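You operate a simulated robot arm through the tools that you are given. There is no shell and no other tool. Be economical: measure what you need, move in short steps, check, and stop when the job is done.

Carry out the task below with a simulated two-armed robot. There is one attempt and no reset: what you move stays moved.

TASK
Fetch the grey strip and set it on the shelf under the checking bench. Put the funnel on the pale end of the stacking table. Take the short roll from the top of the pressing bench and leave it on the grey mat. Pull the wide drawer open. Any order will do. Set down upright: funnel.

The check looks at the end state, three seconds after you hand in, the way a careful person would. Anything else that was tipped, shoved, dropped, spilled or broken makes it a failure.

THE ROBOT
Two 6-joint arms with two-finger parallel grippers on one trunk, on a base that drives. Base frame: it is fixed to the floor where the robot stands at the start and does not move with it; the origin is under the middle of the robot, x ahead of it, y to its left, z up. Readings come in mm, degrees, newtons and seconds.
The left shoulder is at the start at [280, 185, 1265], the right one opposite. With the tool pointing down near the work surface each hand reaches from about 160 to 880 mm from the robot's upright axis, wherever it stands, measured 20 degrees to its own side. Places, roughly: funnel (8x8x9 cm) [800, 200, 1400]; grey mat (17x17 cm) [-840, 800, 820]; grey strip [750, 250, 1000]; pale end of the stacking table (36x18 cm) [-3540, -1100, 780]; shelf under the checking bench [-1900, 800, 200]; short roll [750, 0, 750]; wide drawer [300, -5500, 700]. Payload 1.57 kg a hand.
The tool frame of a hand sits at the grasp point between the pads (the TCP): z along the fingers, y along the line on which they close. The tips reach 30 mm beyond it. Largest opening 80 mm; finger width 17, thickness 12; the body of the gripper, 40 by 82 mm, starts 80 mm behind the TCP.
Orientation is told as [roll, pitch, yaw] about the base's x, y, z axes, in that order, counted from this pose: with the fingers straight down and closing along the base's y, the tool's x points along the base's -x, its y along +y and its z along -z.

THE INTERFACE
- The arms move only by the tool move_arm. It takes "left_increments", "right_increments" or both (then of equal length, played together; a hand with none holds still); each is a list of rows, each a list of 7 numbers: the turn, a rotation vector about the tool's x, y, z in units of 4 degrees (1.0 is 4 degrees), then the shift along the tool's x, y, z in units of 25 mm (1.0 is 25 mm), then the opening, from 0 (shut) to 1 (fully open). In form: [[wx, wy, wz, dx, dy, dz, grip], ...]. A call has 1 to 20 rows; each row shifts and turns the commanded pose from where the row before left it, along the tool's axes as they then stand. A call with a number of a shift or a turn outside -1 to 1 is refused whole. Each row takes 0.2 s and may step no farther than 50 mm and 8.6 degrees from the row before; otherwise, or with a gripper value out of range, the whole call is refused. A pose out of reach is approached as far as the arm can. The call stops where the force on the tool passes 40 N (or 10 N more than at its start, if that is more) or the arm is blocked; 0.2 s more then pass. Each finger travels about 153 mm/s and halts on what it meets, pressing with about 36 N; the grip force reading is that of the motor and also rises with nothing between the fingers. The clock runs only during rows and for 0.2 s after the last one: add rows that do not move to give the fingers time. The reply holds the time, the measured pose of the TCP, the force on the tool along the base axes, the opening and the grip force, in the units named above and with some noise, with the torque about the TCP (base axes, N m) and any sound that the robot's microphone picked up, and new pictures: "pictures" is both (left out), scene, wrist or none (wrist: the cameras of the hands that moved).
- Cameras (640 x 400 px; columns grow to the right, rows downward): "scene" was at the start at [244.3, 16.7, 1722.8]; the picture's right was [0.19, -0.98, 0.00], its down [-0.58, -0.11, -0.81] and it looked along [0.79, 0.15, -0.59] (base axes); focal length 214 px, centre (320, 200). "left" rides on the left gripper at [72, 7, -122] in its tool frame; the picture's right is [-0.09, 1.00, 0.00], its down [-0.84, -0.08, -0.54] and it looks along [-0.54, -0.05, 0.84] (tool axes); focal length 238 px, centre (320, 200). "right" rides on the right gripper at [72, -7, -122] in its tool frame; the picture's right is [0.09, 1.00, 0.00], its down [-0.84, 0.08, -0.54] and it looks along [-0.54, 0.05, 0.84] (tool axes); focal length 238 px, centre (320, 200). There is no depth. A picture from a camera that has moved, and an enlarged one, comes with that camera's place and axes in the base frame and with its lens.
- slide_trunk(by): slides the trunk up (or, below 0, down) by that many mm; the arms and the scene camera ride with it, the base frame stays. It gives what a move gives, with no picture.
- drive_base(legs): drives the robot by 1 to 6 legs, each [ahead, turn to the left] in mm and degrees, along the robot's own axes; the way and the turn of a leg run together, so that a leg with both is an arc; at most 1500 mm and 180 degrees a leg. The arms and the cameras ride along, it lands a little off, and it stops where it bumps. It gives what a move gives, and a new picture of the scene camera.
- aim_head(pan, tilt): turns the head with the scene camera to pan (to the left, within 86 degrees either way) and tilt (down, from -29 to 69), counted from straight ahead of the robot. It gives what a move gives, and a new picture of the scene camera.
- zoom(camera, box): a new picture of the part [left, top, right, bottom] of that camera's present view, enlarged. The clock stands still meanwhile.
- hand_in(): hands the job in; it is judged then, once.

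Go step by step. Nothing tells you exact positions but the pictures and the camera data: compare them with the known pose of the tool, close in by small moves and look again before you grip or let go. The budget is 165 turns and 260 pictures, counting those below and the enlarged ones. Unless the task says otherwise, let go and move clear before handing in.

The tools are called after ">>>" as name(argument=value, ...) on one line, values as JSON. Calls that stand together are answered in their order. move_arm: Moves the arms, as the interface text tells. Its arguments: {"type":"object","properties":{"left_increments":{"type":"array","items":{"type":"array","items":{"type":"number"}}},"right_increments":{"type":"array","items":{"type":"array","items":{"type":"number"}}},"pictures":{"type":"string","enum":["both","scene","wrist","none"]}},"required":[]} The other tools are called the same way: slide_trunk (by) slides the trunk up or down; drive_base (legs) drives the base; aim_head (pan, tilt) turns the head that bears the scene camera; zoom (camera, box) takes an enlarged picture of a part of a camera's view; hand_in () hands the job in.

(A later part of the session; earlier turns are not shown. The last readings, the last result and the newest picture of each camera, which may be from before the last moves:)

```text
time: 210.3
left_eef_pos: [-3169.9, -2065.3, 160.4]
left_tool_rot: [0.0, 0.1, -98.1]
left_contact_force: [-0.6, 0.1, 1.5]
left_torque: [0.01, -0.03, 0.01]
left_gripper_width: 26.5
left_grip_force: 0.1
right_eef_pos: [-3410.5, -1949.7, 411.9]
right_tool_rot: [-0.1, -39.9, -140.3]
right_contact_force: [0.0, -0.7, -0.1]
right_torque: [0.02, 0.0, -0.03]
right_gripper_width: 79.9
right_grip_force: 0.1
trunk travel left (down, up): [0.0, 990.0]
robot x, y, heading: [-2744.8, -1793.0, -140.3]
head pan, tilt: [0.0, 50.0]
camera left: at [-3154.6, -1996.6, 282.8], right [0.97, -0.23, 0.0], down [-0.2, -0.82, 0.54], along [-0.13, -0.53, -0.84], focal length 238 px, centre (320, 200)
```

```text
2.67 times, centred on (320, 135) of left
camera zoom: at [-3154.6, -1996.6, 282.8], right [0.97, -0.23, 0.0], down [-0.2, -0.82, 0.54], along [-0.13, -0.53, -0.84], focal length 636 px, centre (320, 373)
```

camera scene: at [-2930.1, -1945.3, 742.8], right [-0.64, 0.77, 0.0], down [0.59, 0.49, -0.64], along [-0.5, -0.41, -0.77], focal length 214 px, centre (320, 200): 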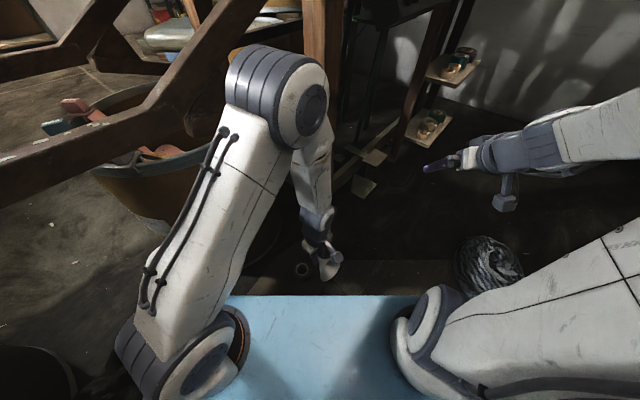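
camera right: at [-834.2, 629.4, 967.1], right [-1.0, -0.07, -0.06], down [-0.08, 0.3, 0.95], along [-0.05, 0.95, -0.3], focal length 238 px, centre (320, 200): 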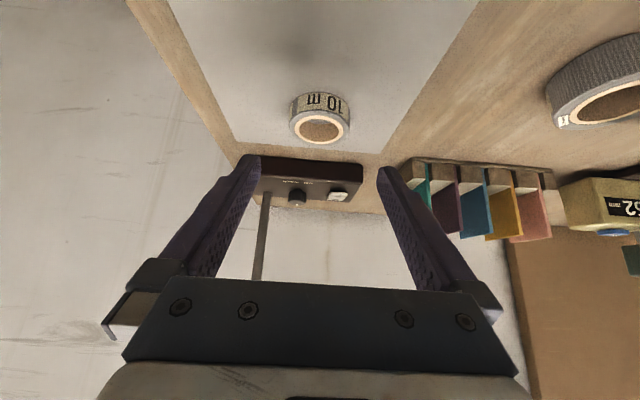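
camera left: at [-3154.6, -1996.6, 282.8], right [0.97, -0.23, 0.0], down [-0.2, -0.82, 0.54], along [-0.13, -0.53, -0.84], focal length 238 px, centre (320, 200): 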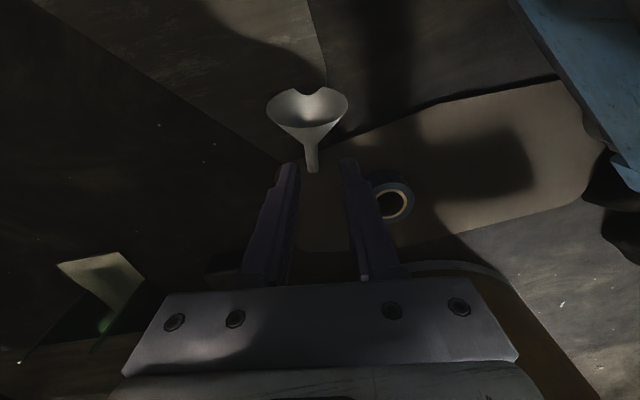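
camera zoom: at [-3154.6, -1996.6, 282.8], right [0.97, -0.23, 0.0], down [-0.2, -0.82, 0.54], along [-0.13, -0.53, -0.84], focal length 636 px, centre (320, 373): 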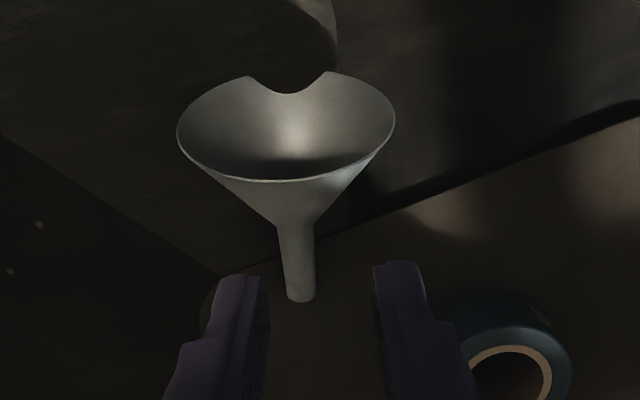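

>>> move_arm(left_increments=[[0, 1, -1, 0, 0, 0, 0.4], [0, 1, 0, 0, 0, 0, 0.4], [0, 1, 0, 0, 0, 0, 0.4], [0, 1, 0, 0, 0, 0, 0.4], [0, 0, 0, -0.655, -0.128, 0.81, 0.4], [0, 0, 0, -0.655, -0.128, 0.81, 0.4], [0, 0, 0, -0.655, -0.128, 0.81, 0.4], [0, 0, 0, -0.655, -0.128, 0.81, 0.4]], pictures="wrist")

>>> zoom(camera="left", box=[220, 80, 420, 230])

```text
time: 212.1
left_eef_pos: [-3185.8, -2106.4, 62.6]
left_tool_rot: [0.0, 16.1, -94.1]
left_contact_force: [0.2, -0.1, -0.8]
left_torque: [0.01, 0.0, 0.0]
left_gripper_width: 31.8
left_grip_force: 0.0
right_eef_pos: [-3410.6, -1950.0, 410.4]
right_tool_rot: [0.0, -39.8, -140.3]
right_contact_force: [0.9, 0.2, 0.2]
right_torque: [0.0, 0.01, 0.0]
right_gripper_width: 80.1
right_grip_force: 0.0
trunk travel left (down, up): [0.0, 990.0]
robot x, y, heading: [-2745.5, -1794.0, -140.4]
head pan, tilt: [0.0, 50.0]
camera left: at [-3177.5, -2072.7, 200.7], right [0.99, -0.16, -0.02], down [-0.15, -0.95, 0.29], along [-0.07, -0.28, -0.96], focal length 238 px, centre (320, 200)
```

left: 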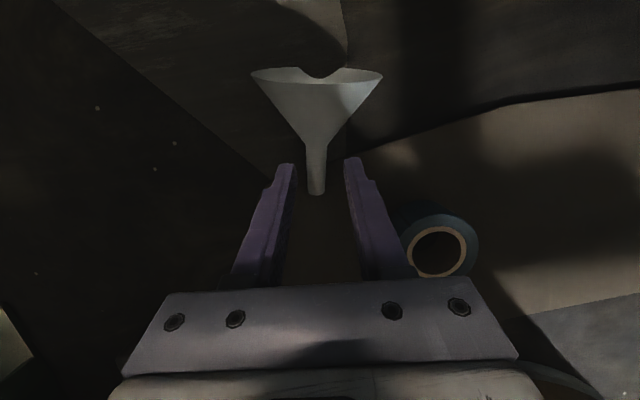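

```text
2.67 times, centred on (320, 155) of left
camera zoom: at [-3177.5, -2072.7, 200.7], right [0.99, -0.16, -0.02], down [-0.15, -0.95, 0.29], along [-0.07, -0.28, -0.96], focal length 636 px, centre (320, 320)
```

zoom: 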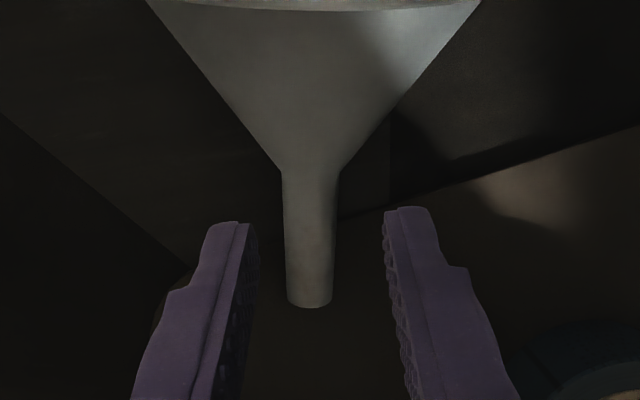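

>>> move_arm(left_increments=[[0, 0, 0, 0, -0.05, 0.6, 0.4], [0, 0, 0, 0, -0.05, 0.57, 0.4], [0, 0, 0, 0, 0, 0, 0.2], [0, 0, 0, 0, 0, 0, 0], [0, 0, 0, 0, 0, 0, 0], [0, 0, 0, -0.22, 0, -0.77, 0], [0, 0, 0, -0.22, 0, -0.77, 0], [0, 0, 0, -0.22, 0, -0.77, 0], [0, 0, 0, -0.22, 0, -0.77, 0]], pictures="wrist")

```text
time: 214.1
left_eef_pos: [-3189.1, -2141.8, 104.0]
left_tool_rot: [0.2, 16.0, -94.2]
left_contact_force: [-0.5, 0.3, -0.4]
left_torque: [0.04, 0.02, 0.01]
left_gripper_width: 14.1
left_grip_force: 30.1
right_eef_pos: [-3409.6, -1950.6, 411.4]
right_tool_rot: [0.0, -39.7, -140.4]
right_contact_force: [-0.5, 0.5, -0.2]
right_torque: [0.02, -0.02, 0.0]
right_gripper_width: 79.7
right_grip_force: 0.0
trunk travel left (down, up): [0.0, 990.0]
robot x, y, heading: [-2747.4, -1794.0, -140.6]
head pan, tilt: [0.0, 50.0]
camera left: at [-3182.0, -2106.7, 241.3], right [0.99, -0.16, -0.02], down [-0.15, -0.95, 0.29], along [-0.07, -0.28, -0.96], focal length 238 px, centre (320, 200)
```

left: 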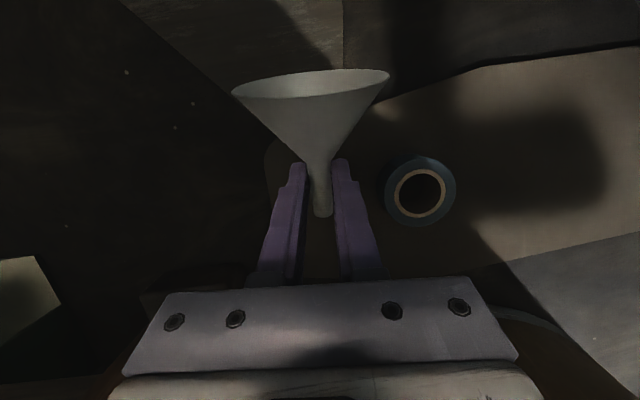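

The funnel is gripped again (14.1 mm). I'll back away from the machine table, raise, and turn to the stacking table, then tilt it upright there.

>>> drive_base(legs=[[-150, 0]])

>>> slide_trunk(by=400)

>>> slide_trunk(by=400)

>>> drive_base(legs=[[0, -79.5], [150, 0]])

```text
time: 215.4
left_eef_pos: [-3073.1, -2045.3, 103.4]
left_tool_rot: [0.1, 16.0, -94.1]
left_contact_force: [0.3, 0.3, 0.3]
left_torque: [0.0, -0.03, 0.01]
left_gripper_width: 14.4
left_grip_force: 30.6
right_eef_pos: [-3294.2, -1853.7, 411.9]
right_tool_rot: [-0.1, -39.8, -140.2]
right_contact_force: [-0.2, 0.5, -0.5]
right_torque: [-0.01, 0.03, 0.0]
right_gripper_width: 80.1
right_grip_force: 0.1
trunk travel left (down, up): [0.0, 990.0]
robot x, y, heading: [-2627.4, -1697.0, -140.1]
head pan, tilt: [0.0, 50.0]
camera scene: at [-2812.9, -1849.0, 742.8], right [-0.64, 0.77, 0.0], down [0.59, 0.49, -0.64], along [-0.5, -0.41, -0.77], focal length 214 px, centre (320, 200)
```

scene: 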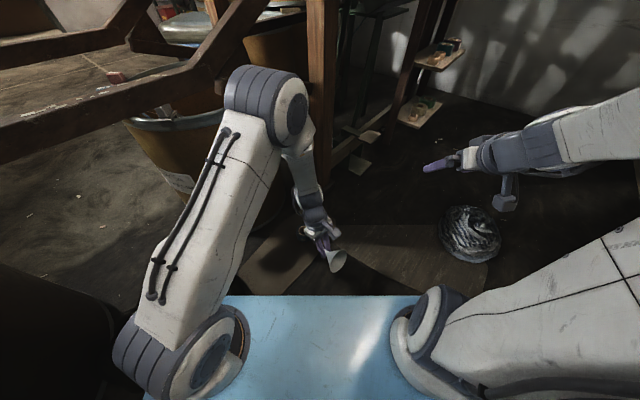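

```text
time: 219.3
left_eef_pos: [-3072.7, -2045.5, 503.5]
left_tool_rot: [0.1, 16.1, -94.1]
left_contact_force: [0.0, -0.3, -0.9]
left_torque: [-0.05, 0.0, -0.01]
left_gripper_width: 14.0
left_grip_force: 30.4
right_eef_pos: [-3294.2, -1854.1, 811.3]
right_tool_rot: [-0.2, -39.8, -140.4]
right_contact_force: [-0.2, -0.7, 0.1]
right_torque: [0.0, 0.01, 0.03]
right_gripper_width: 79.9
right_grip_force: 0.0
trunk travel left (down, up): [-400.0, 590.0]
robot x, y, heading: [-2628.2, -1699.0, -140.4]
head pan, tilt: [0.0, 50.0]
```

```text
time: 223.1
left_eef_pos: [-3073.6, -2044.3, 903.8]
left_tool_rot: [0.1, 16.0, -94.1]
left_contact_force: [0.0, -0.3, -0.5]
left_torque: [-0.03, 0.0, 0.01]
left_gripper_width: 14.4
left_grip_force: 30.4
right_eef_pos: [-3293.7, -1853.4, 1211.5]
right_tool_rot: [-0.1, -39.9, -140.3]
right_contact_force: [0.7, 0.0, -0.1]
right_torque: [0.02, 0.02, 0.0]
right_gripper_width: 80.0
right_grip_force: 0.0
trunk travel left (down, up): [-800.0, 190.0]
robot x, y, heading: [-2627.5, -1699.1, -140.6]
head pan, tilt: [0.0, 50.0]
```

```text
time: 228.0
left_eef_pos: [-3149.5, -1206.4, 905.3]
left_tool_rot: [0.0, 16.0, -175.8]
left_contact_force: [-0.5, -0.1, -0.5]
left_torque: [0.02, 0.03, 0.0]
left_gripper_width: 14.5
left_grip_force: 30.4
right_eef_pos: [-2992.5, -960.4, 1210.5]
right_tool_rot: [-0.2, -39.8, 138.0]
right_contact_force: [0.2, 0.0, -0.9]
right_torque: [0.0, -0.02, 0.0]
right_gripper_width: 80.0
right_grip_force: 0.1
trunk travel left (down, up): [-800.0, 190.0]
robot x, y, heading: [-2744.2, -1592.7, 137.9]
head pan, tilt: [0.0, 50.0]
camera scene: at [-2918.9, -1436.9, 1542.9], right [0.67, 0.74, 0.0], down [0.57, -0.51, -0.64], along [-0.48, 0.43, -0.77], focal length 214 px, centre (320, 200)
```

scene: 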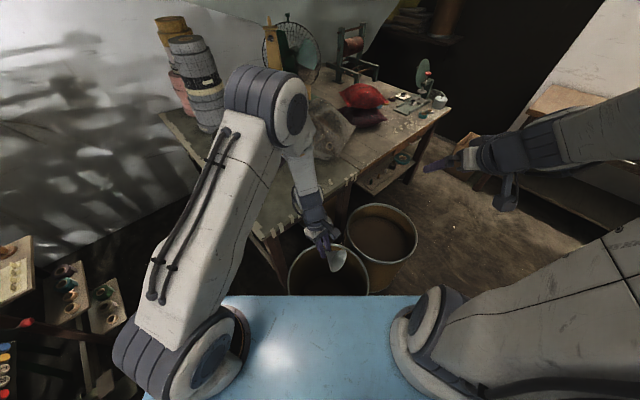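

>>> move_arm(left_increments=[[0, -1, 0, -0.63, -0.18, -0.322, 0], [0, -1, 0, -0.652, -0.18, -0.278, 0], [0, -1, 0, -0.67, -0.18, -0.231, 0], [0, -1, 0, -0.683, -0.18, -0.184, 0], [0, -1, 0, -0.695, -0.18, -0.136, 0], [0, -1, 0, -0.704, -0.18, -0.087, 0], [0, -1, 0, -0.708, -0.18, -0.038, 0], [0, -1, 0, -0.708, -0.18, 0.012, 0], [0, -1, 0, -0.705, -0.18, 0.061, 0], [0, -1, 0, -0.7, -0.18, 0.11, 0], [0, -1, 0, -0.69, -0.18, 0.158, 0], [0, -1, 0, -0.678, -0.18, 0.206, 0], [0, -1, 0, -0.661, -0.18, 0.253, 0], [0, -1, 0, -0.643, -0.18, 0.299, 0], [0, -1, 0, -0.62, -0.18, 0.343, 0], [0, -1, 0, -0.594, -0.18, 0.385, 0], [0, -1, 0, -0.567, -0.18, 0.426, 0], [0, -1, 0, -0.535, -0.18, 0.464, 0], [0, -1, 0, -0.502, -0.18, 0.5, 0], [0, -1, 0, -0.465, -0.18, 0.534, 0]])

```text
time: 232.2
left_eef_pos: [-3501.6, -1143.8, 972.8]
left_tool_rot: [0.2, -64.1, -176.0]
left_contact_force: [-0.1, -0.3, -0.7]
left_torque: [0.01, 0.01, -0.01]
left_gripper_width: 14.5
left_grip_force: 30.1
right_eef_pos: [-2992.9, -959.5, 1209.4]
right_tool_rot: [0.0, -39.8, 138.1]
right_contact_force: [0.1, -0.7, 0.5]
right_torque: [-0.01, 0.0, -0.04]
right_gripper_width: 79.9
right_grip_force: 0.0
trunk travel left (down, up): [-800.0, 190.0]
robot x, y, heading: [-2742.6, -1597.2, 138.2]
head pan, tilt: [0.0, 50.0]
camera scene: at [-2919.2, -1436.6, 1542.8], right [0.67, 0.74, 0.0], down [0.57, -0.51, -0.64], along [-0.48, 0.43, -0.77], focal length 214 px, centre (320, 200)
camera left: at [-3361.4, -1140.1, 960.1], right [0.03, -1.0, 0.08], down [0.12, 0.09, 0.99], along [-0.99, -0.02, 0.12], focal length 238 px, centre (320, 200)
```

scene: 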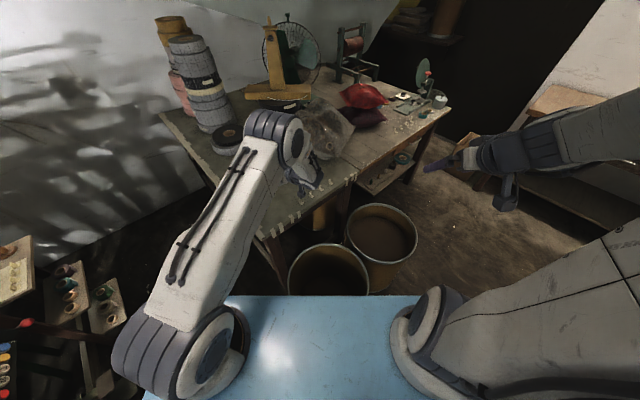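
left: 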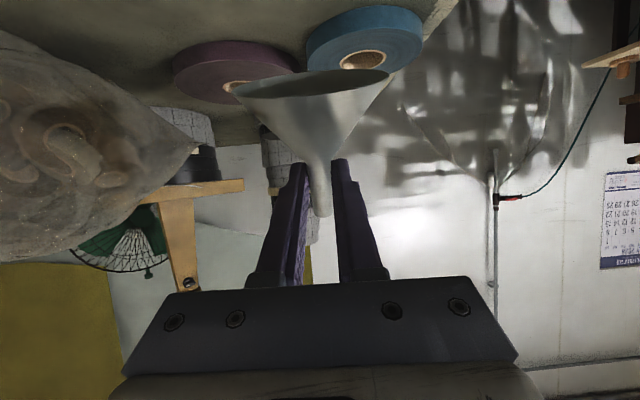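

>>> move_arm(left_increments=[[0, -1, 0, 0, 0, 0, 0], [0, -1, 0, 0, 0, 0, 0], [0, -1, 0, 0, 0, 0, 0], [0, 0, 0, 0.776, 0, 0.194, 0], [0, 0, 0, 0.776, 0, 0.194, 0], [0, 0, 0, 0.776, 0, 0.194, 0]])

>>> zoom(camera="scene", box=[230, 110, 390, 260])

```text
time: 233.6
left_eef_pos: [-3504.2, -1143.0, 909.0]
left_tool_rot: [0.2, -76.0, -176.1]
left_contact_force: [0.1, -0.4, 0.2]
left_torque: [-0.01, -0.03, 0.02]
left_gripper_width: 14.5
left_grip_force: 30.8
right_eef_pos: [-2992.7, -959.1, 1212.3]
right_tool_rot: [-0.1, -39.8, 138.2]
right_contact_force: [-0.1, -0.6, 0.5]
right_torque: [-0.02, -0.03, -0.02]
right_gripper_width: 80.0
right_grip_force: 0.1
trunk travel left (down, up): [-800.0, 190.0]
robot x, y, heading: [-2746.0, -1599.6, 137.5]
head pan, tilt: [0.0, 50.0]
camera scene: at [-2919.3, -1436.6, 1542.8], right [0.67, 0.74, 0.0], down [0.57, -0.51, -0.64], along [-0.48, 0.43, -0.77], focal length 214 px, centre (320, 200)
camera left: at [-3368.4, -1140.6, 870.2], right [0.05, -0.99, 0.09], down [0.32, 0.1, 0.94], along [-0.95, -0.02, 0.32], focal length 238 px, centre (320, 200)
```

scene: 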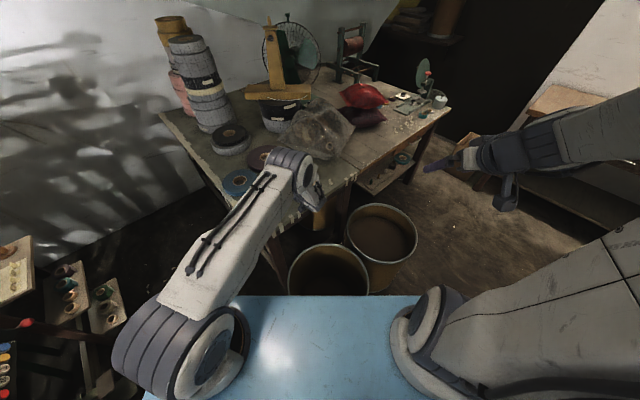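
left: 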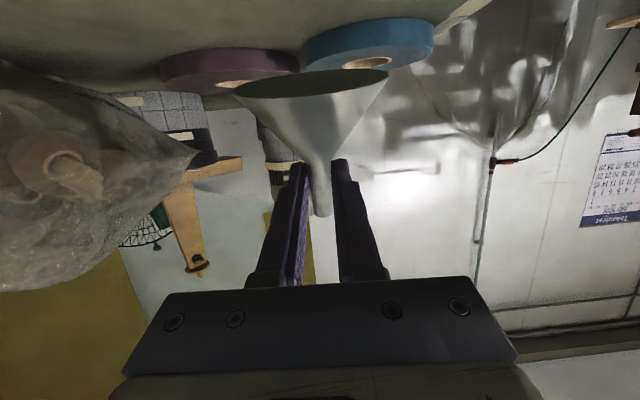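

```text
2.67 times, centred on (310, 185) of scene
camera zoom: at [-2919.3, -1436.6, 1542.8], right [0.67, 0.74, 0.0], down [0.57, -0.51, -0.64], along [-0.48, 0.43, -0.77], focal length 572 px, centre (347, 240)
```

zoom: 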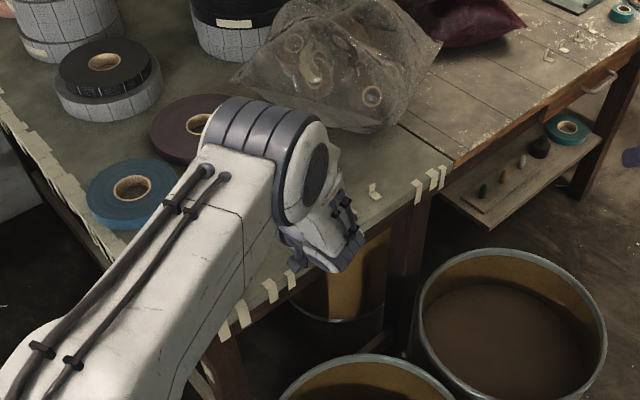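

>>> move_arm(left_increments=[[0, 0, 0, 0.29, 0, 0.072, 0], [0, 0, 0, 0.29, 0, 0.072, 0], [0, 0, 0, 0.2, 0, 0.05, 0], [0, 0, 0, 0.2, 0, 0.05, 0]], pictures="wrist")

```text
time: 234.6
left_eef_pos: [-3502.9, -1142.7, 886.2]
left_tool_rot: [0.6, -76.0, -176.3]
left_contact_force: [0.1, -0.5, 0.5]
left_torque: [-0.01, 0.01, -0.01]
left_gripper_width: 14.3
left_grip_force: 30.7
right_eef_pos: [-2992.6, -961.1, 1211.1]
right_tool_rot: [-0.2, -39.8, 138.1]
right_contact_force: [0.2, 0.4, 0.3]
right_torque: [0.0, -0.01, -0.01]
right_gripper_width: 79.9
right_grip_force: 0.0
trunk travel left (down, up): [-800.0, 190.0]
robot x, y, heading: [-2741.7, -1596.5, 137.7]
head pan, tilt: [0.0, 50.0]
camera left: at [-3368.4, -1139.7, 845.6], right [0.05, -0.99, 0.09], down [0.32, 0.1, 0.94], along [-0.95, -0.02, 0.32], focal length 238 px, centre (320, 200)
```

left: 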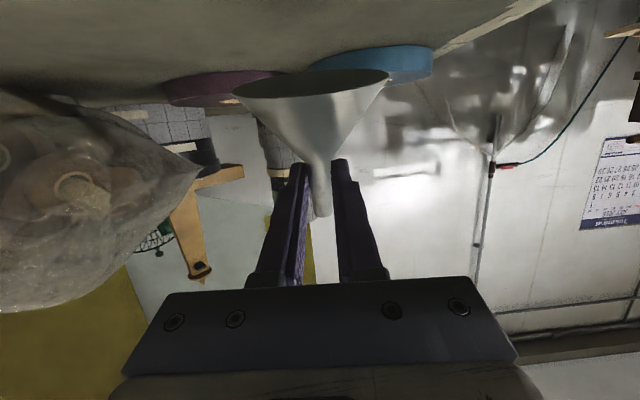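

>>> move_arm(left_increments=[[0, 0, 0, 0.233, 0, 0.058, 0], [0, 0, 0, 0.233, 0, 0.058, 0], [0, 0, 0, 0.233, 0, 0.058, 0], [0, 0, 0, 0.155, 0, 0.039, 0]], pictures="wrist")

```text
time: 235.6
left_eef_pos: [-3502.3, -1142.6, 864.8]
left_tool_rot: [0.5, -76.0, -176.4]
left_contact_force: [-0.4, 0.3, -0.7]
left_torque: [0.01, 0.02, -0.04]
left_gripper_width: 14.4
left_grip_force: 30.7
right_eef_pos: [-2992.8, -960.7, 1210.3]
right_tool_rot: [-0.1, -39.9, 138.1]
right_contact_force: [0.0, 0.8, 0.0]
right_torque: [-0.02, 0.01, 0.01]
right_gripper_width: 79.9
right_grip_force: 0.1
trunk travel left (down, up): [-800.0, 190.0]
robot x, y, heading: [-2744.5, -1594.6, 138.0]
head pan, tilt: [0.0, 50.0]
camera left: at [-3367.3, -1140.3, 824.6], right [0.05, -0.99, 0.09], down [0.32, 0.1, 0.94], along [-0.95, -0.02, 0.32], focal length 238 px, centre (320, 200)
```

left: 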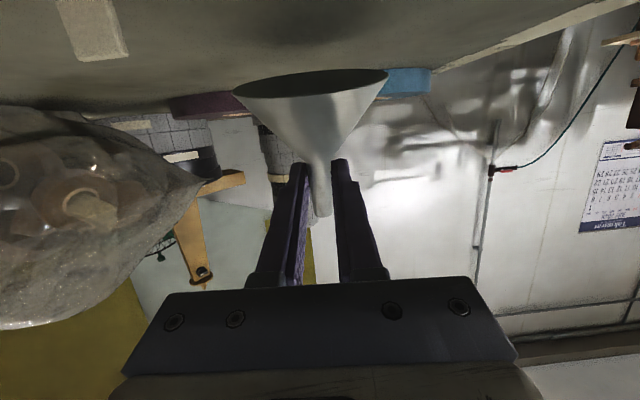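

>>> move_arm(left_increments=[[0, 0, 0, 0.155, 0, 0.039, 0], [0, 0, 0, 0.155, 0, 0.039, 0], [0, 0, 0, 0.12, 0, 0.03, 0]], pictures="wrist")

```text
time: 236.4
left_eef_pos: [-3501.9, -1142.9, 853.8]
left_tool_rot: [0.5, -76.0, -176.3]
left_contact_force: [0.5, -0.3, -0.1]
left_torque: [0.02, 0.0, 0.0]
left_gripper_width: 14.1
left_grip_force: 30.5
right_eef_pos: [-2992.7, -960.0, 1210.7]
right_tool_rot: [-0.1, -39.8, 138.1]
right_contact_force: [0.9, 0.3, 0.9]
right_torque: [0.0, 0.03, 0.01]
right_gripper_width: 79.9
right_grip_force: 0.0
trunk travel left (down, up): [-800.0, 190.0]
robot x, y, heading: [-2738.7, -1594.9, 137.8]
head pan, tilt: [0.0, 50.0]
camera left: at [-3367.5, -1140.5, 813.3], right [0.05, -0.99, 0.09], down [0.32, 0.1, 0.94], along [-0.95, -0.02, 0.32], focal length 238 px, centre (320, 200)
```

left: 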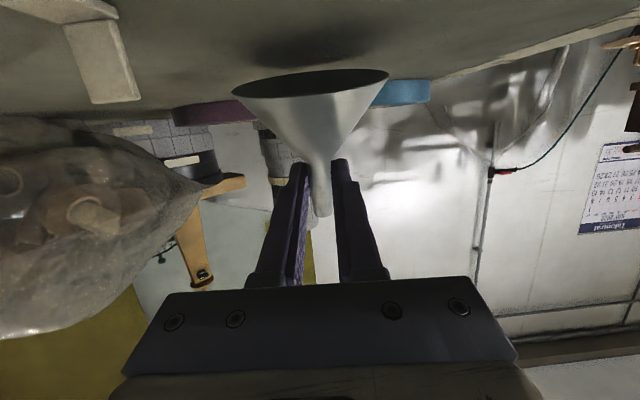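

>>> move_arm(left_increments=[[0, 0, 0, 0.12, 0, 0.03, 0], [0, 0, 0, 0.12, 0, 0.03, 0], [0, 0, 0, 0.12, 0, 0.03, 0]], pictures="wrist")

```text
time: 237.2
left_eef_pos: [-3503.4, -1142.9, 850.4]
left_tool_rot: [-0.5, -76.5, -175.4]
left_contact_force: [3.3, -1.5, 22.9]
left_torque: [-0.09, 0.58, 0.04]
left_gripper_width: 14.6
left_grip_force: 30.6
right_eef_pos: [-2989.8, -960.2, 1210.7]
right_tool_rot: [-0.1, -39.9, 138.2]
right_contact_force: [0.1, 0.5, 0.3]
right_torque: [-0.01, 0.02, 0.03]
right_gripper_width: 79.9
right_grip_force: 0.1
trunk travel left (down, up): [-800.0, 190.0]
robot x, y, heading: [-2740.4, -1595.1, 137.9]
head pan, tilt: [0.0, 50.0]
camera left: at [-3368.2, -1138.5, 808.8], right [0.05, -0.99, 0.09], down [0.33, 0.1, 0.94], along [-0.94, -0.02, 0.33], focal length 238 px, centre (320, 200)
```

left: 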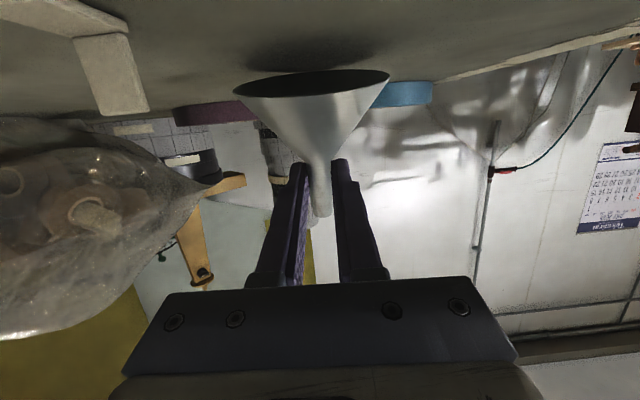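

>>> move_arm(left_increments=[[0, 0, 0, -0.1, 0, -0.02, 0], [0, 0, 0, 0, 0, 0, 0.15], [0, 0, 0, 0, 0, 0, 0.175], [0, 0, 0, 0, 0, 0, 0.185], [0, 0, 0, 0, 0, 0, 0.2], [0, 0, 0, 0, 0, 0, 0.25], [0, 0, 0, 0, 0, 0, 0.3], [0, 0, 0, 0, 0, 0, 0.4], [0, 0, 0, 0, 0, 0, 0.4]], pictures="wrist")

```text
time: 239.2
left_eef_pos: [-3502.1, -1142.9, 846.9]
left_tool_rot: [0.4, -76.1, -176.3]
left_contact_force: [0.3, -0.5, 0.8]
left_torque: [0.01, 0.03, -0.05]
left_gripper_width: 31.9
left_grip_force: 0.1
right_eef_pos: [-2993.1, -959.7, 1210.9]
right_tool_rot: [-0.1, -39.8, 138.0]
right_contact_force: [0.6, -0.2, 0.3]
right_torque: [-0.03, 0.0, 0.0]
right_gripper_width: 79.9
right_grip_force: 0.0
trunk travel left (down, up): [-800.0, 190.0]
robot x, y, heading: [-2738.1, -1591.4, 138.0]
head pan, tilt: [0.0, 50.0]
camera left: at [-3368.2, -1139.8, 807.8], right [0.05, -0.99, 0.09], down [0.32, 0.1, 0.94], along [-0.95, -0.02, 0.32], focal length 238 px, centre (320, 200)
```

left: 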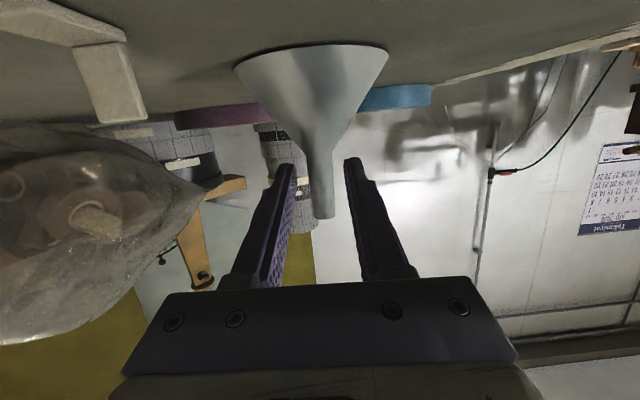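

The funnel stands rim-down, upright. Withdrawing straight back.

>>> move_arm(left_increments=[[0, 0, 0, 0, 0, -0.5, 0.4], [0, 0, 0, 0, 0, -0.8, 0.4], [0, 0, 0, 0, 0, -0.8, 0.4], [0, 0, 0, 0, 0, -0.9, 0.4], [0, 0, 0, 0, 0, -0.9, 0.4], [0, 0, 0, 0, 0, -0.9, 0.4]])

>>> zoom(camera="scene", box=[200, 120, 360, 260])

```text
time: 240.6
left_eef_pos: [-3385.0, -1133.4, 874.7]
left_tool_rot: [0.5, -76.0, -176.3]
left_contact_force: [0.1, 0.6, -0.1]
left_torque: [0.05, -0.03, -0.02]
left_gripper_width: 32.2
left_grip_force: 0.0
right_eef_pos: [-2992.8, -959.2, 1211.2]
right_tool_rot: [-0.2, -39.8, 138.2]
right_contact_force: [0.0, -0.6, -0.3]
right_torque: [0.03, 0.02, -0.03]
right_gripper_width: 80.0
right_grip_force: 0.0
trunk travel left (down, up): [-800.0, 190.0]
robot x, y, heading: [-2739.5, -1597.2, 137.7]
head pan, tilt: [0.0, 50.0]
camera scene: at [-2919.4, -1436.5, 1542.8], right [0.67, 0.74, 0.0], down [0.57, -0.51, -0.64], along [-0.48, 0.43, -0.77], focal length 214 px, centre (320, 200)
camera left: at [-3250.2, -1130.7, 835.1], right [0.05, -0.99, 0.09], down [0.32, 0.1, 0.94], along [-0.95, -0.02, 0.32], focal length 238 px, centre (320, 200)
```

scene: 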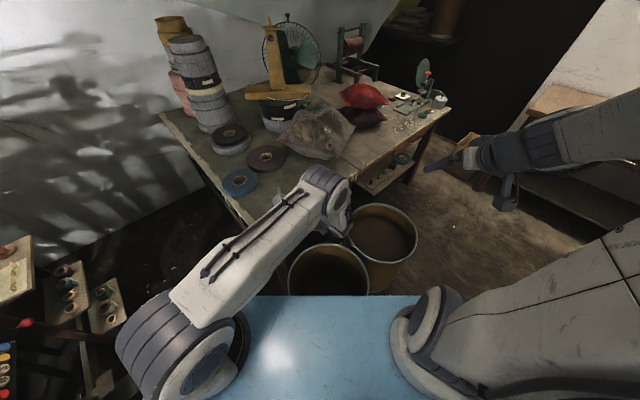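
left: 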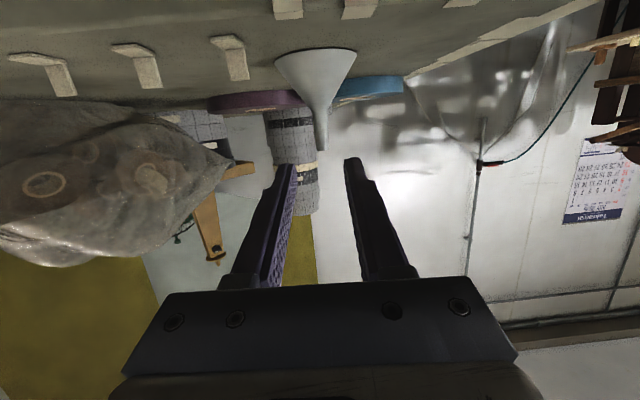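

```text
2.86 times, centred on (280, 190) of scene
camera zoom: at [-2919.4, -1436.5, 1542.8], right [0.67, 0.74, 0.0], down [0.57, -0.51, -0.64], along [-0.48, 0.43, -0.77], focal length 613 px, centre (434, 229)
```

zoom: 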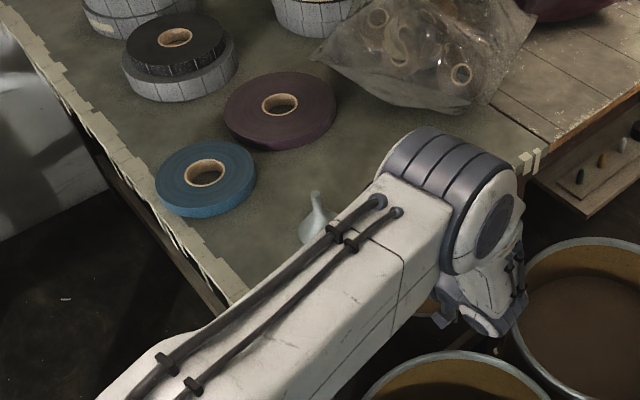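

Funnel is upright at about (-3520,-1144) on the pale end. Now off to the wide drawer; backing away and turning.

>>> drive_base(legs=[[-250, 0]])

>>> zoom(camera="scene", box=[160, 80, 400, 260])

>>> drive_base(legs=[[0, -137.7], [1450, 0], [0, -65]])

>>> aim_head(pan=0, tilt=20)

```text
time: 242.4
left_eef_pos: [-3203.4, -1297.3, 875.0]
left_tool_rot: [0.7, -76.0, -176.4]
left_contact_force: [0.0, 0.8, -0.6]
left_torque: [0.03, 0.0, 0.02]
left_gripper_width: 31.9
left_grip_force: 0.0
right_eef_pos: [-2809.7, -1124.5, 1211.4]
right_tool_rot: [0.0, -39.7, 138.1]
right_contact_force: [-0.3, 0.1, 0.3]
right_torque: [0.0, -0.03, 0.0]
right_gripper_width: 79.9
right_grip_force: 0.0
trunk travel left (down, up): [-800.0, 190.0]
robot x, y, heading: [-2557.0, -1757.6, 137.8]
head pan, tilt: [0.0, 50.0]
camera scene: at [-2737.3, -1601.0, 1542.7], right [0.67, 0.74, 0.0], down [0.57, -0.51, -0.64], along [-0.48, 0.43, -0.77], focal length 214 px, centre (320, 200)
```

scene: 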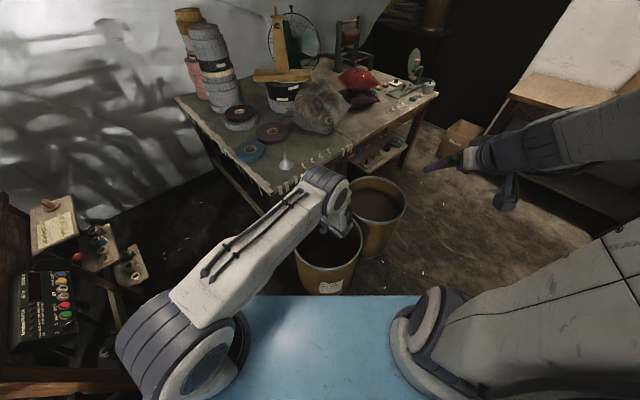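

```text
2.22 times, centred on (280, 170) of scene
camera zoom: at [-2737.3, -1601.0, 1542.7], right [0.67, 0.74, 0.0], down [0.57, -0.51, -0.64], along [-0.48, 0.43, -0.77], focal length 477 px, centre (409, 267)
```

zoom: 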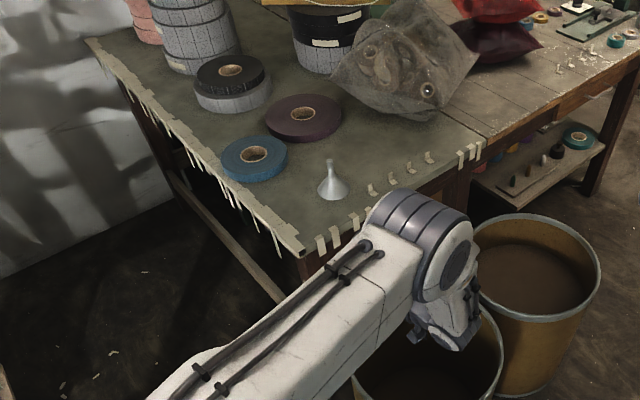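

```text
time: 257.9
left_eef_pos: [-716.7, -2351.7, 875.0]
left_tool_rot: [0.5, -76.0, -17.0]
left_contact_force: [0.1, -0.6, 0.5]
left_torque: [-0.01, 0.02, 0.0]
left_gripper_width: 31.8
left_grip_force: 0.0
right_eef_pos: [-1145.6, -2374.2, 1209.8]
right_tool_rot: [-0.2, -39.9, -62.7]
right_contact_force: [0.3, 0.0, -0.2]
right_torque: [-0.01, 0.01, 0.01]
right_gripper_width: 80.1
right_grip_force: 0.1
trunk travel left (down, up): [-800.0, 190.0]
robot x, y, heading: [-1155.2, -1692.6, -63.0]
head pan, tilt: [0.0, 50.0]
camera scene: at [-1048.4, -1902.1, 1542.8], right [-0.89, -0.45, 0.0], down [-0.35, 0.68, -0.64], along [0.29, -0.57, -0.77], focal length 214 px, centre (320, 200)
```

scene: 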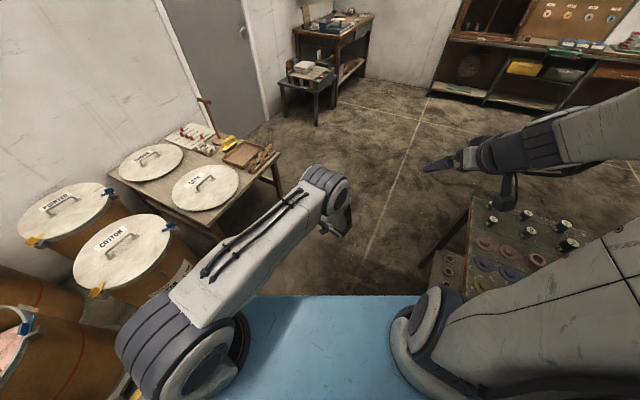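

```text
time: 258.8
left_eef_pos: [-717.9, -2352.3, 874.6]
left_tool_rot: [0.5, -76.0, -17.0]
left_contact_force: [-0.2, 0.2, -1.2]
left_torque: [-0.01, 0.01, 0.0]
left_gripper_width: 32.0
left_grip_force: 0.0
right_eef_pos: [-1145.3, -2373.8, 1211.7]
right_tool_rot: [-0.1, -39.7, -62.9]
right_contact_force: [-0.5, -0.6, 0.0]
right_torque: [-0.01, 0.0, 0.02]
right_gripper_width: 79.9
right_grip_force: 0.0
trunk travel left (down, up): [-800.0, 190.0]
robot x, y, heading: [-1152.5, -1691.8, -63.0]
head pan, tilt: [0.0, 20.0]
camera scene: at [-1041.1, -1916.5, 1588.3], right [-0.89, -0.45, 0.0], down [-0.16, 0.31, -0.94], along [0.43, -0.84, -0.34], focal length 214 px, centre (320, 200)
```

scene: 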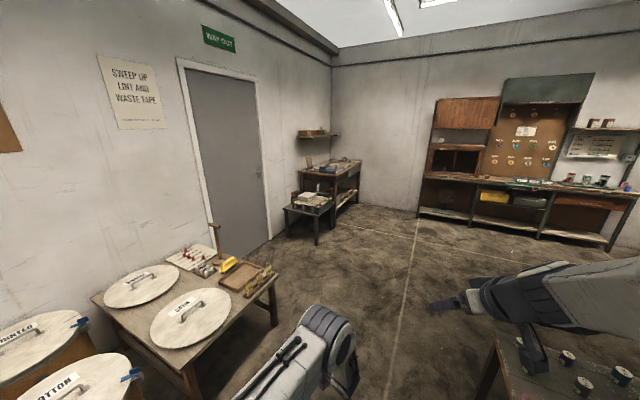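

>>> zoom(camera="scene", box=[270, 110, 400, 260])

```text
2.67 times, centred on (335, 185) of scene
camera zoom: at [-1041.1, -1916.5, 1588.3], right [-0.89, -0.45, 0.0], down [-0.16, 0.31, -0.94], along [0.43, -0.84, -0.34], focal length 572 px, centre (280, 240)
```

zoom: 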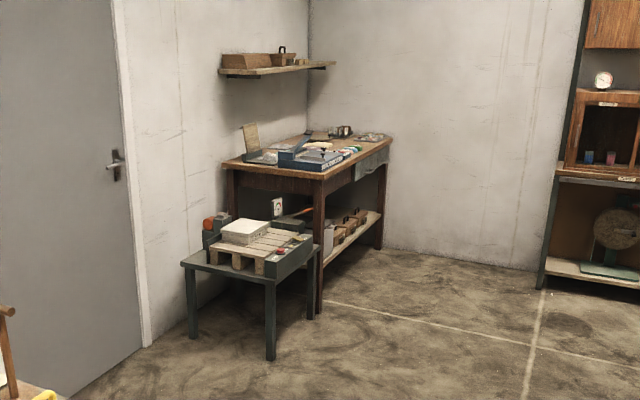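

The desk with the wide drawer faces -x near (280,-5500). Driving down the aisle towards it.

>>> drive_base(legs=[[790, 0], [0, -23.5], [1450, 0], [1400, 0], [0, 86]])

>>> aim_head(pan=-5, tilt=35)

```text
time: 277.3
left_eef_pos: [-394.1, -5983.3, 874.3]
left_tool_rot: [2.2, -76.1, -40.7]
left_contact_force: [-0.9, 12.5, 7.1]
left_torque: [-0.26, -0.09, 0.07]
left_gripper_width: 23.4
left_grip_force: 0.2
right_eef_pos: [-798.1, -5846.7, 1210.5]
right_tool_rot: [0.1, -39.9, -84.9]
right_contact_force: [-0.3, -0.5, 0.7]
right_torque: [0.01, -0.02, 0.01]
right_gripper_width: 79.9
right_grip_force: 0.0
trunk travel left (down, up): [-800.0, 190.0]
robot x, y, heading: [-547.4, -5212.5, -85.2]
head pan, tilt: [0.0, 20.0]
stopped in leg 4: the force on the tool passed its limit at 50 N (the readings are from after the stop); the commanded pose is now the measured one
camera scene: at [-528.0, -5462.1, 1588.5], right [-1.0, -0.08, 0.0], down [-0.03, 0.34, -0.94], along [0.08, -0.94, -0.34], focal length 214 px, centre (320, 200)
```

scene: 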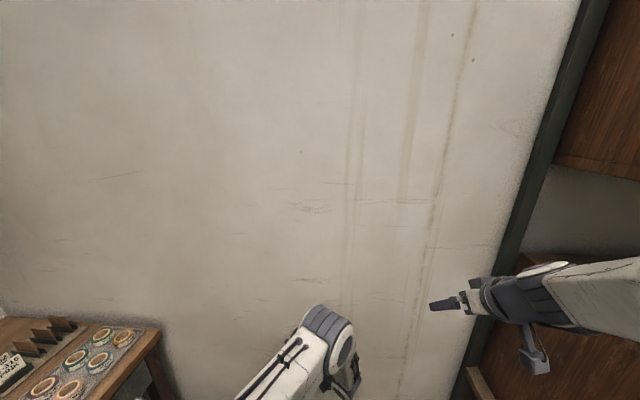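

```text
time: 278.1
left_eef_pos: [-394.3, -5983.3, 875.2]
left_tool_rot: [1.8, -76.0, -40.6]
left_contact_force: [-2.4, 16.4, 6.7]
left_torque: [-0.24, -0.05, 0.11]
left_gripper_width: 22.0
left_grip_force: 0.1
right_eef_pos: [-797.1, -5846.5, 1211.3]
right_tool_rot: [-0.2, -39.9, -84.9]
right_contact_force: [-0.5, 0.9, 0.5]
right_torque: [0.0, 0.0, -0.01]
right_gripper_width: 80.1
right_grip_force: 0.0
trunk travel left (down, up): [-800.0, 190.0]
robot x, y, heading: [-550.1, -5211.7, -85.3]
head pan, tilt: [-5.0, 35.0]
camera scene: at [-536.0, -5457.3, 1564.8], right [-1.0, 0.0, 0.0], down [0.0, 0.57, -0.82], along [0.0, -0.82, -0.57], focal length 214 px, centre (320, 200)
```

scene: 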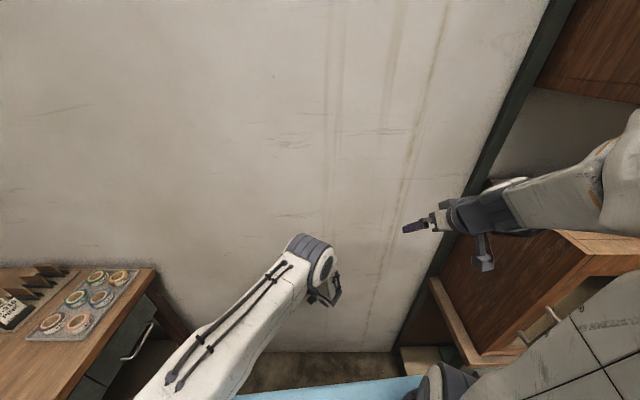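

The left fingers touched the back wall; backing up, then turning to face the desk.

>>> drive_base(legs=[[-350, 0]])

>>> aim_head(pan=50, tilt=35)

```text
time: 280.4
left_eef_pos: [-427.1, -5634.4, 873.7]
left_tool_rot: [1.8, -76.0, -41.0]
left_contact_force: [0.0, 0.3, 0.4]
left_torque: [0.01, -0.03, 0.01]
left_gripper_width: 31.8
left_grip_force: 0.1
right_eef_pos: [-828.0, -5495.5, 1210.1]
right_tool_rot: [-0.1, -39.8, -85.1]
right_contact_force: [-0.1, -0.2, 0.3]
right_torque: [0.0, 0.0, -0.01]
right_gripper_width: 80.1
right_grip_force: 0.0
trunk travel left (down, up): [-800.0, 190.0]
robot x, y, heading: [-575.6, -4861.5, -85.2]
head pan, tilt: [-5.0, 35.0]
camera scene: at [-565.8, -5108.9, 1564.5], right [-1.0, 0.01, 0.0], down [0.0, 0.57, -0.82], along [-0.01, -0.82, -0.57], focal length 214 px, centre (320, 200)
```

scene: 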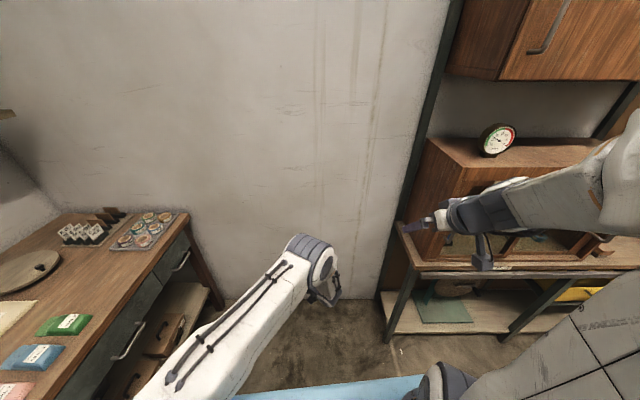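

```text
time: 281.6
left_eef_pos: [-427.1, -5635.9, 874.1]
left_tool_rot: [1.7, -76.0, -40.9]
left_contact_force: [-0.1, 0.7, 0.8]
left_torque: [-0.02, 0.01, 0.01]
left_gripper_width: 32.0
left_grip_force: 0.0
right_eef_pos: [-828.8, -5496.0, 1210.5]
right_tool_rot: [-0.1, -39.8, -85.2]
right_contact_force: [-0.4, 0.0, 0.3]
right_torque: [0.0, 0.01, -0.02]
right_gripper_width: 80.2
right_grip_force: 0.0
trunk travel left (down, up): [-800.0, 190.0]
robot x, y, heading: [-576.4, -4863.6, -85.8]
head pan, tilt: [50.0, 35.0]
camera scene: at [-493.4, -5071.6, 1564.5], right [-0.58, -0.81, 0.0], down [-0.47, 0.33, -0.82], along [0.67, -0.48, -0.57], focal length 214 px, centre (320, 200)
```

scene: 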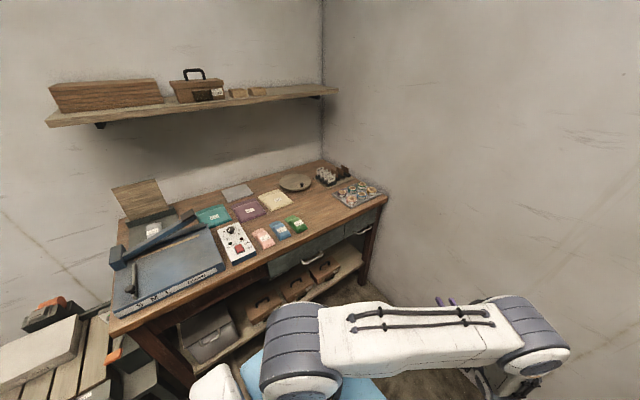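

>>> zoom(camera="scene", box=[230, 190, 400, 310])

```text
3.33 times, centred on (315, 250) of scene
camera zoom: at [-493.4, -5071.6, 1564.5], right [-0.58, -0.81, 0.0], down [-0.47, 0.33, -0.82], along [0.67, -0.48, -0.57], focal length 715 px, centre (337, 33)
```

zoom: 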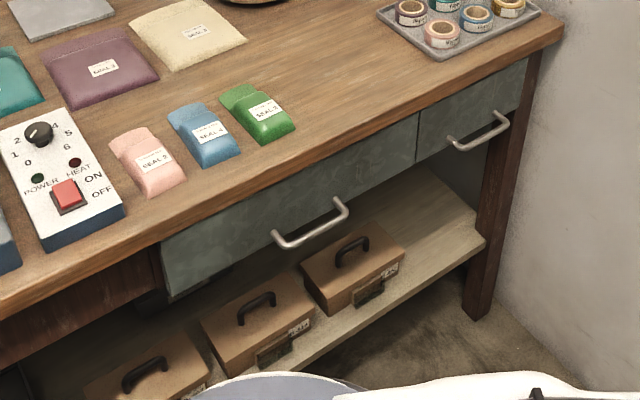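

>>> move_arm(left_increments=[[0, 0, 0, -0.97, 0, -0.24, 0.4], [0, 0, 0, -0.97, 0, -0.24, 0.4], [0, 0, 0, -0.97, 0, -0.24, 0.4], [0, 0, 0, -0.97, 0, -0.24, 0.4], [0, 0, 0, -0.97, 0, -0.24, 0.4], [0, 0, 0, -0.97, 0, -0.24, 0.4], [0, 0, 0, -0.97, 0, -0.24, 0.4], [0, 0, 0, -0.97, 0, -0.24, 0.4], [0, 0, 0, -0.97, 0, -0.24, 0.4], [0, 0, 0, -0.97, 0, -0.24, 0.4]], pictures="none")

>>> drive_base(legs=[[270, 0], [0, 85.5]])

>>> aim_head(pan=-15, tilt=40)

```text
time: 283.8
left_eef_pos: [-425.3, -5636.9, 1122.1]
left_tool_rot: [1.9, -76.0, -41.1]
left_contact_force: [0.1, -0.3, -1.1]
left_torque: [-0.04, -0.01, -0.01]
left_gripper_width: 32.0
left_grip_force: 0.1
right_eef_pos: [-828.7, -5496.5, 1210.9]
right_tool_rot: [0.0, -39.8, -85.1]
right_contact_force: [0.2, 0.3, -0.5]
right_torque: [0.04, -0.02, 0.01]
right_gripper_width: 80.0
right_grip_force: 0.1
trunk travel left (down, up): [-800.0, 190.0]
robot x, y, heading: [-578.9, -4862.5, -85.4]
head pan, tilt: [50.0, 35.0]
```

```text
time: 289.4
left_eef_pos: [229.0, -5024.8, 1121.8]
left_tool_rot: [1.9, -76.0, 45.4]
left_contact_force: [-0.7, 0.4, -0.1]
left_torque: [-0.01, 0.03, -0.02]
left_gripper_width: 31.9
left_grip_force: 0.0
right_eef_pos: [61.8, -5416.2, 1211.1]
right_tool_rot: [-0.1, -39.8, 1.0]
right_contact_force: [-0.3, 0.3, -0.1]
right_torque: [-0.05, 0.0, 0.03]
right_gripper_width: 79.8
right_grip_force: 0.0
trunk travel left (down, up): [-800.0, 190.0]
robot x, y, heading: [-556.3, -5120.3, 0.6]
head pan, tilt: [50.0, 35.0]
camera scene: at [-340.8, -5051.9, 1564.6], right [0.77, -0.63, 0.0], down [-0.36, -0.44, -0.82], along [0.52, 0.63, -0.57], focal length 214 px, centre (320, 200)
```

scene: 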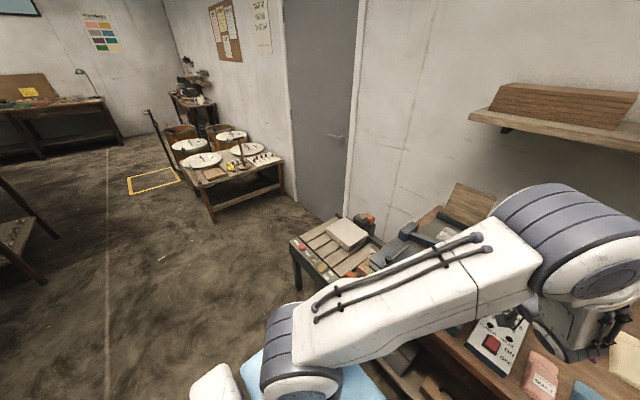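

```text
time: 290.7
left_eef_pos: [229.0, -5024.5, 1120.7]
left_tool_rot: [1.8, -75.9, 45.3]
left_contact_force: [0.5, 0.1, 0.0]
left_torque: [-0.01, 0.01, 0.01]
left_gripper_width: 31.8
left_grip_force: 0.0
right_eef_pos: [61.7, -5416.3, 1212.0]
right_tool_rot: [-0.1, -39.8, 1.0]
right_contact_force: [-0.3, 0.2, -1.0]
right_torque: [0.0, 0.01, -0.03]
right_gripper_width: 79.9
right_grip_force: 0.1
trunk travel left (down, up): [-800.0, 190.0]
robot x, y, heading: [-558.0, -5123.5, 0.9]
head pan, tilt: [-15.0, 40.0]
camera scene: at [-314.0, -5140.9, 1557.0], right [-0.24, -0.97, 0.0], down [-0.62, 0.16, -0.77], along [0.74, -0.19, -0.64], focal length 214 px, centre (320, 200)
```

scene: 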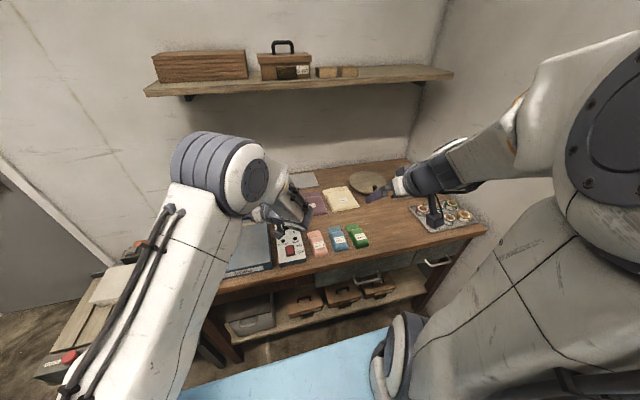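

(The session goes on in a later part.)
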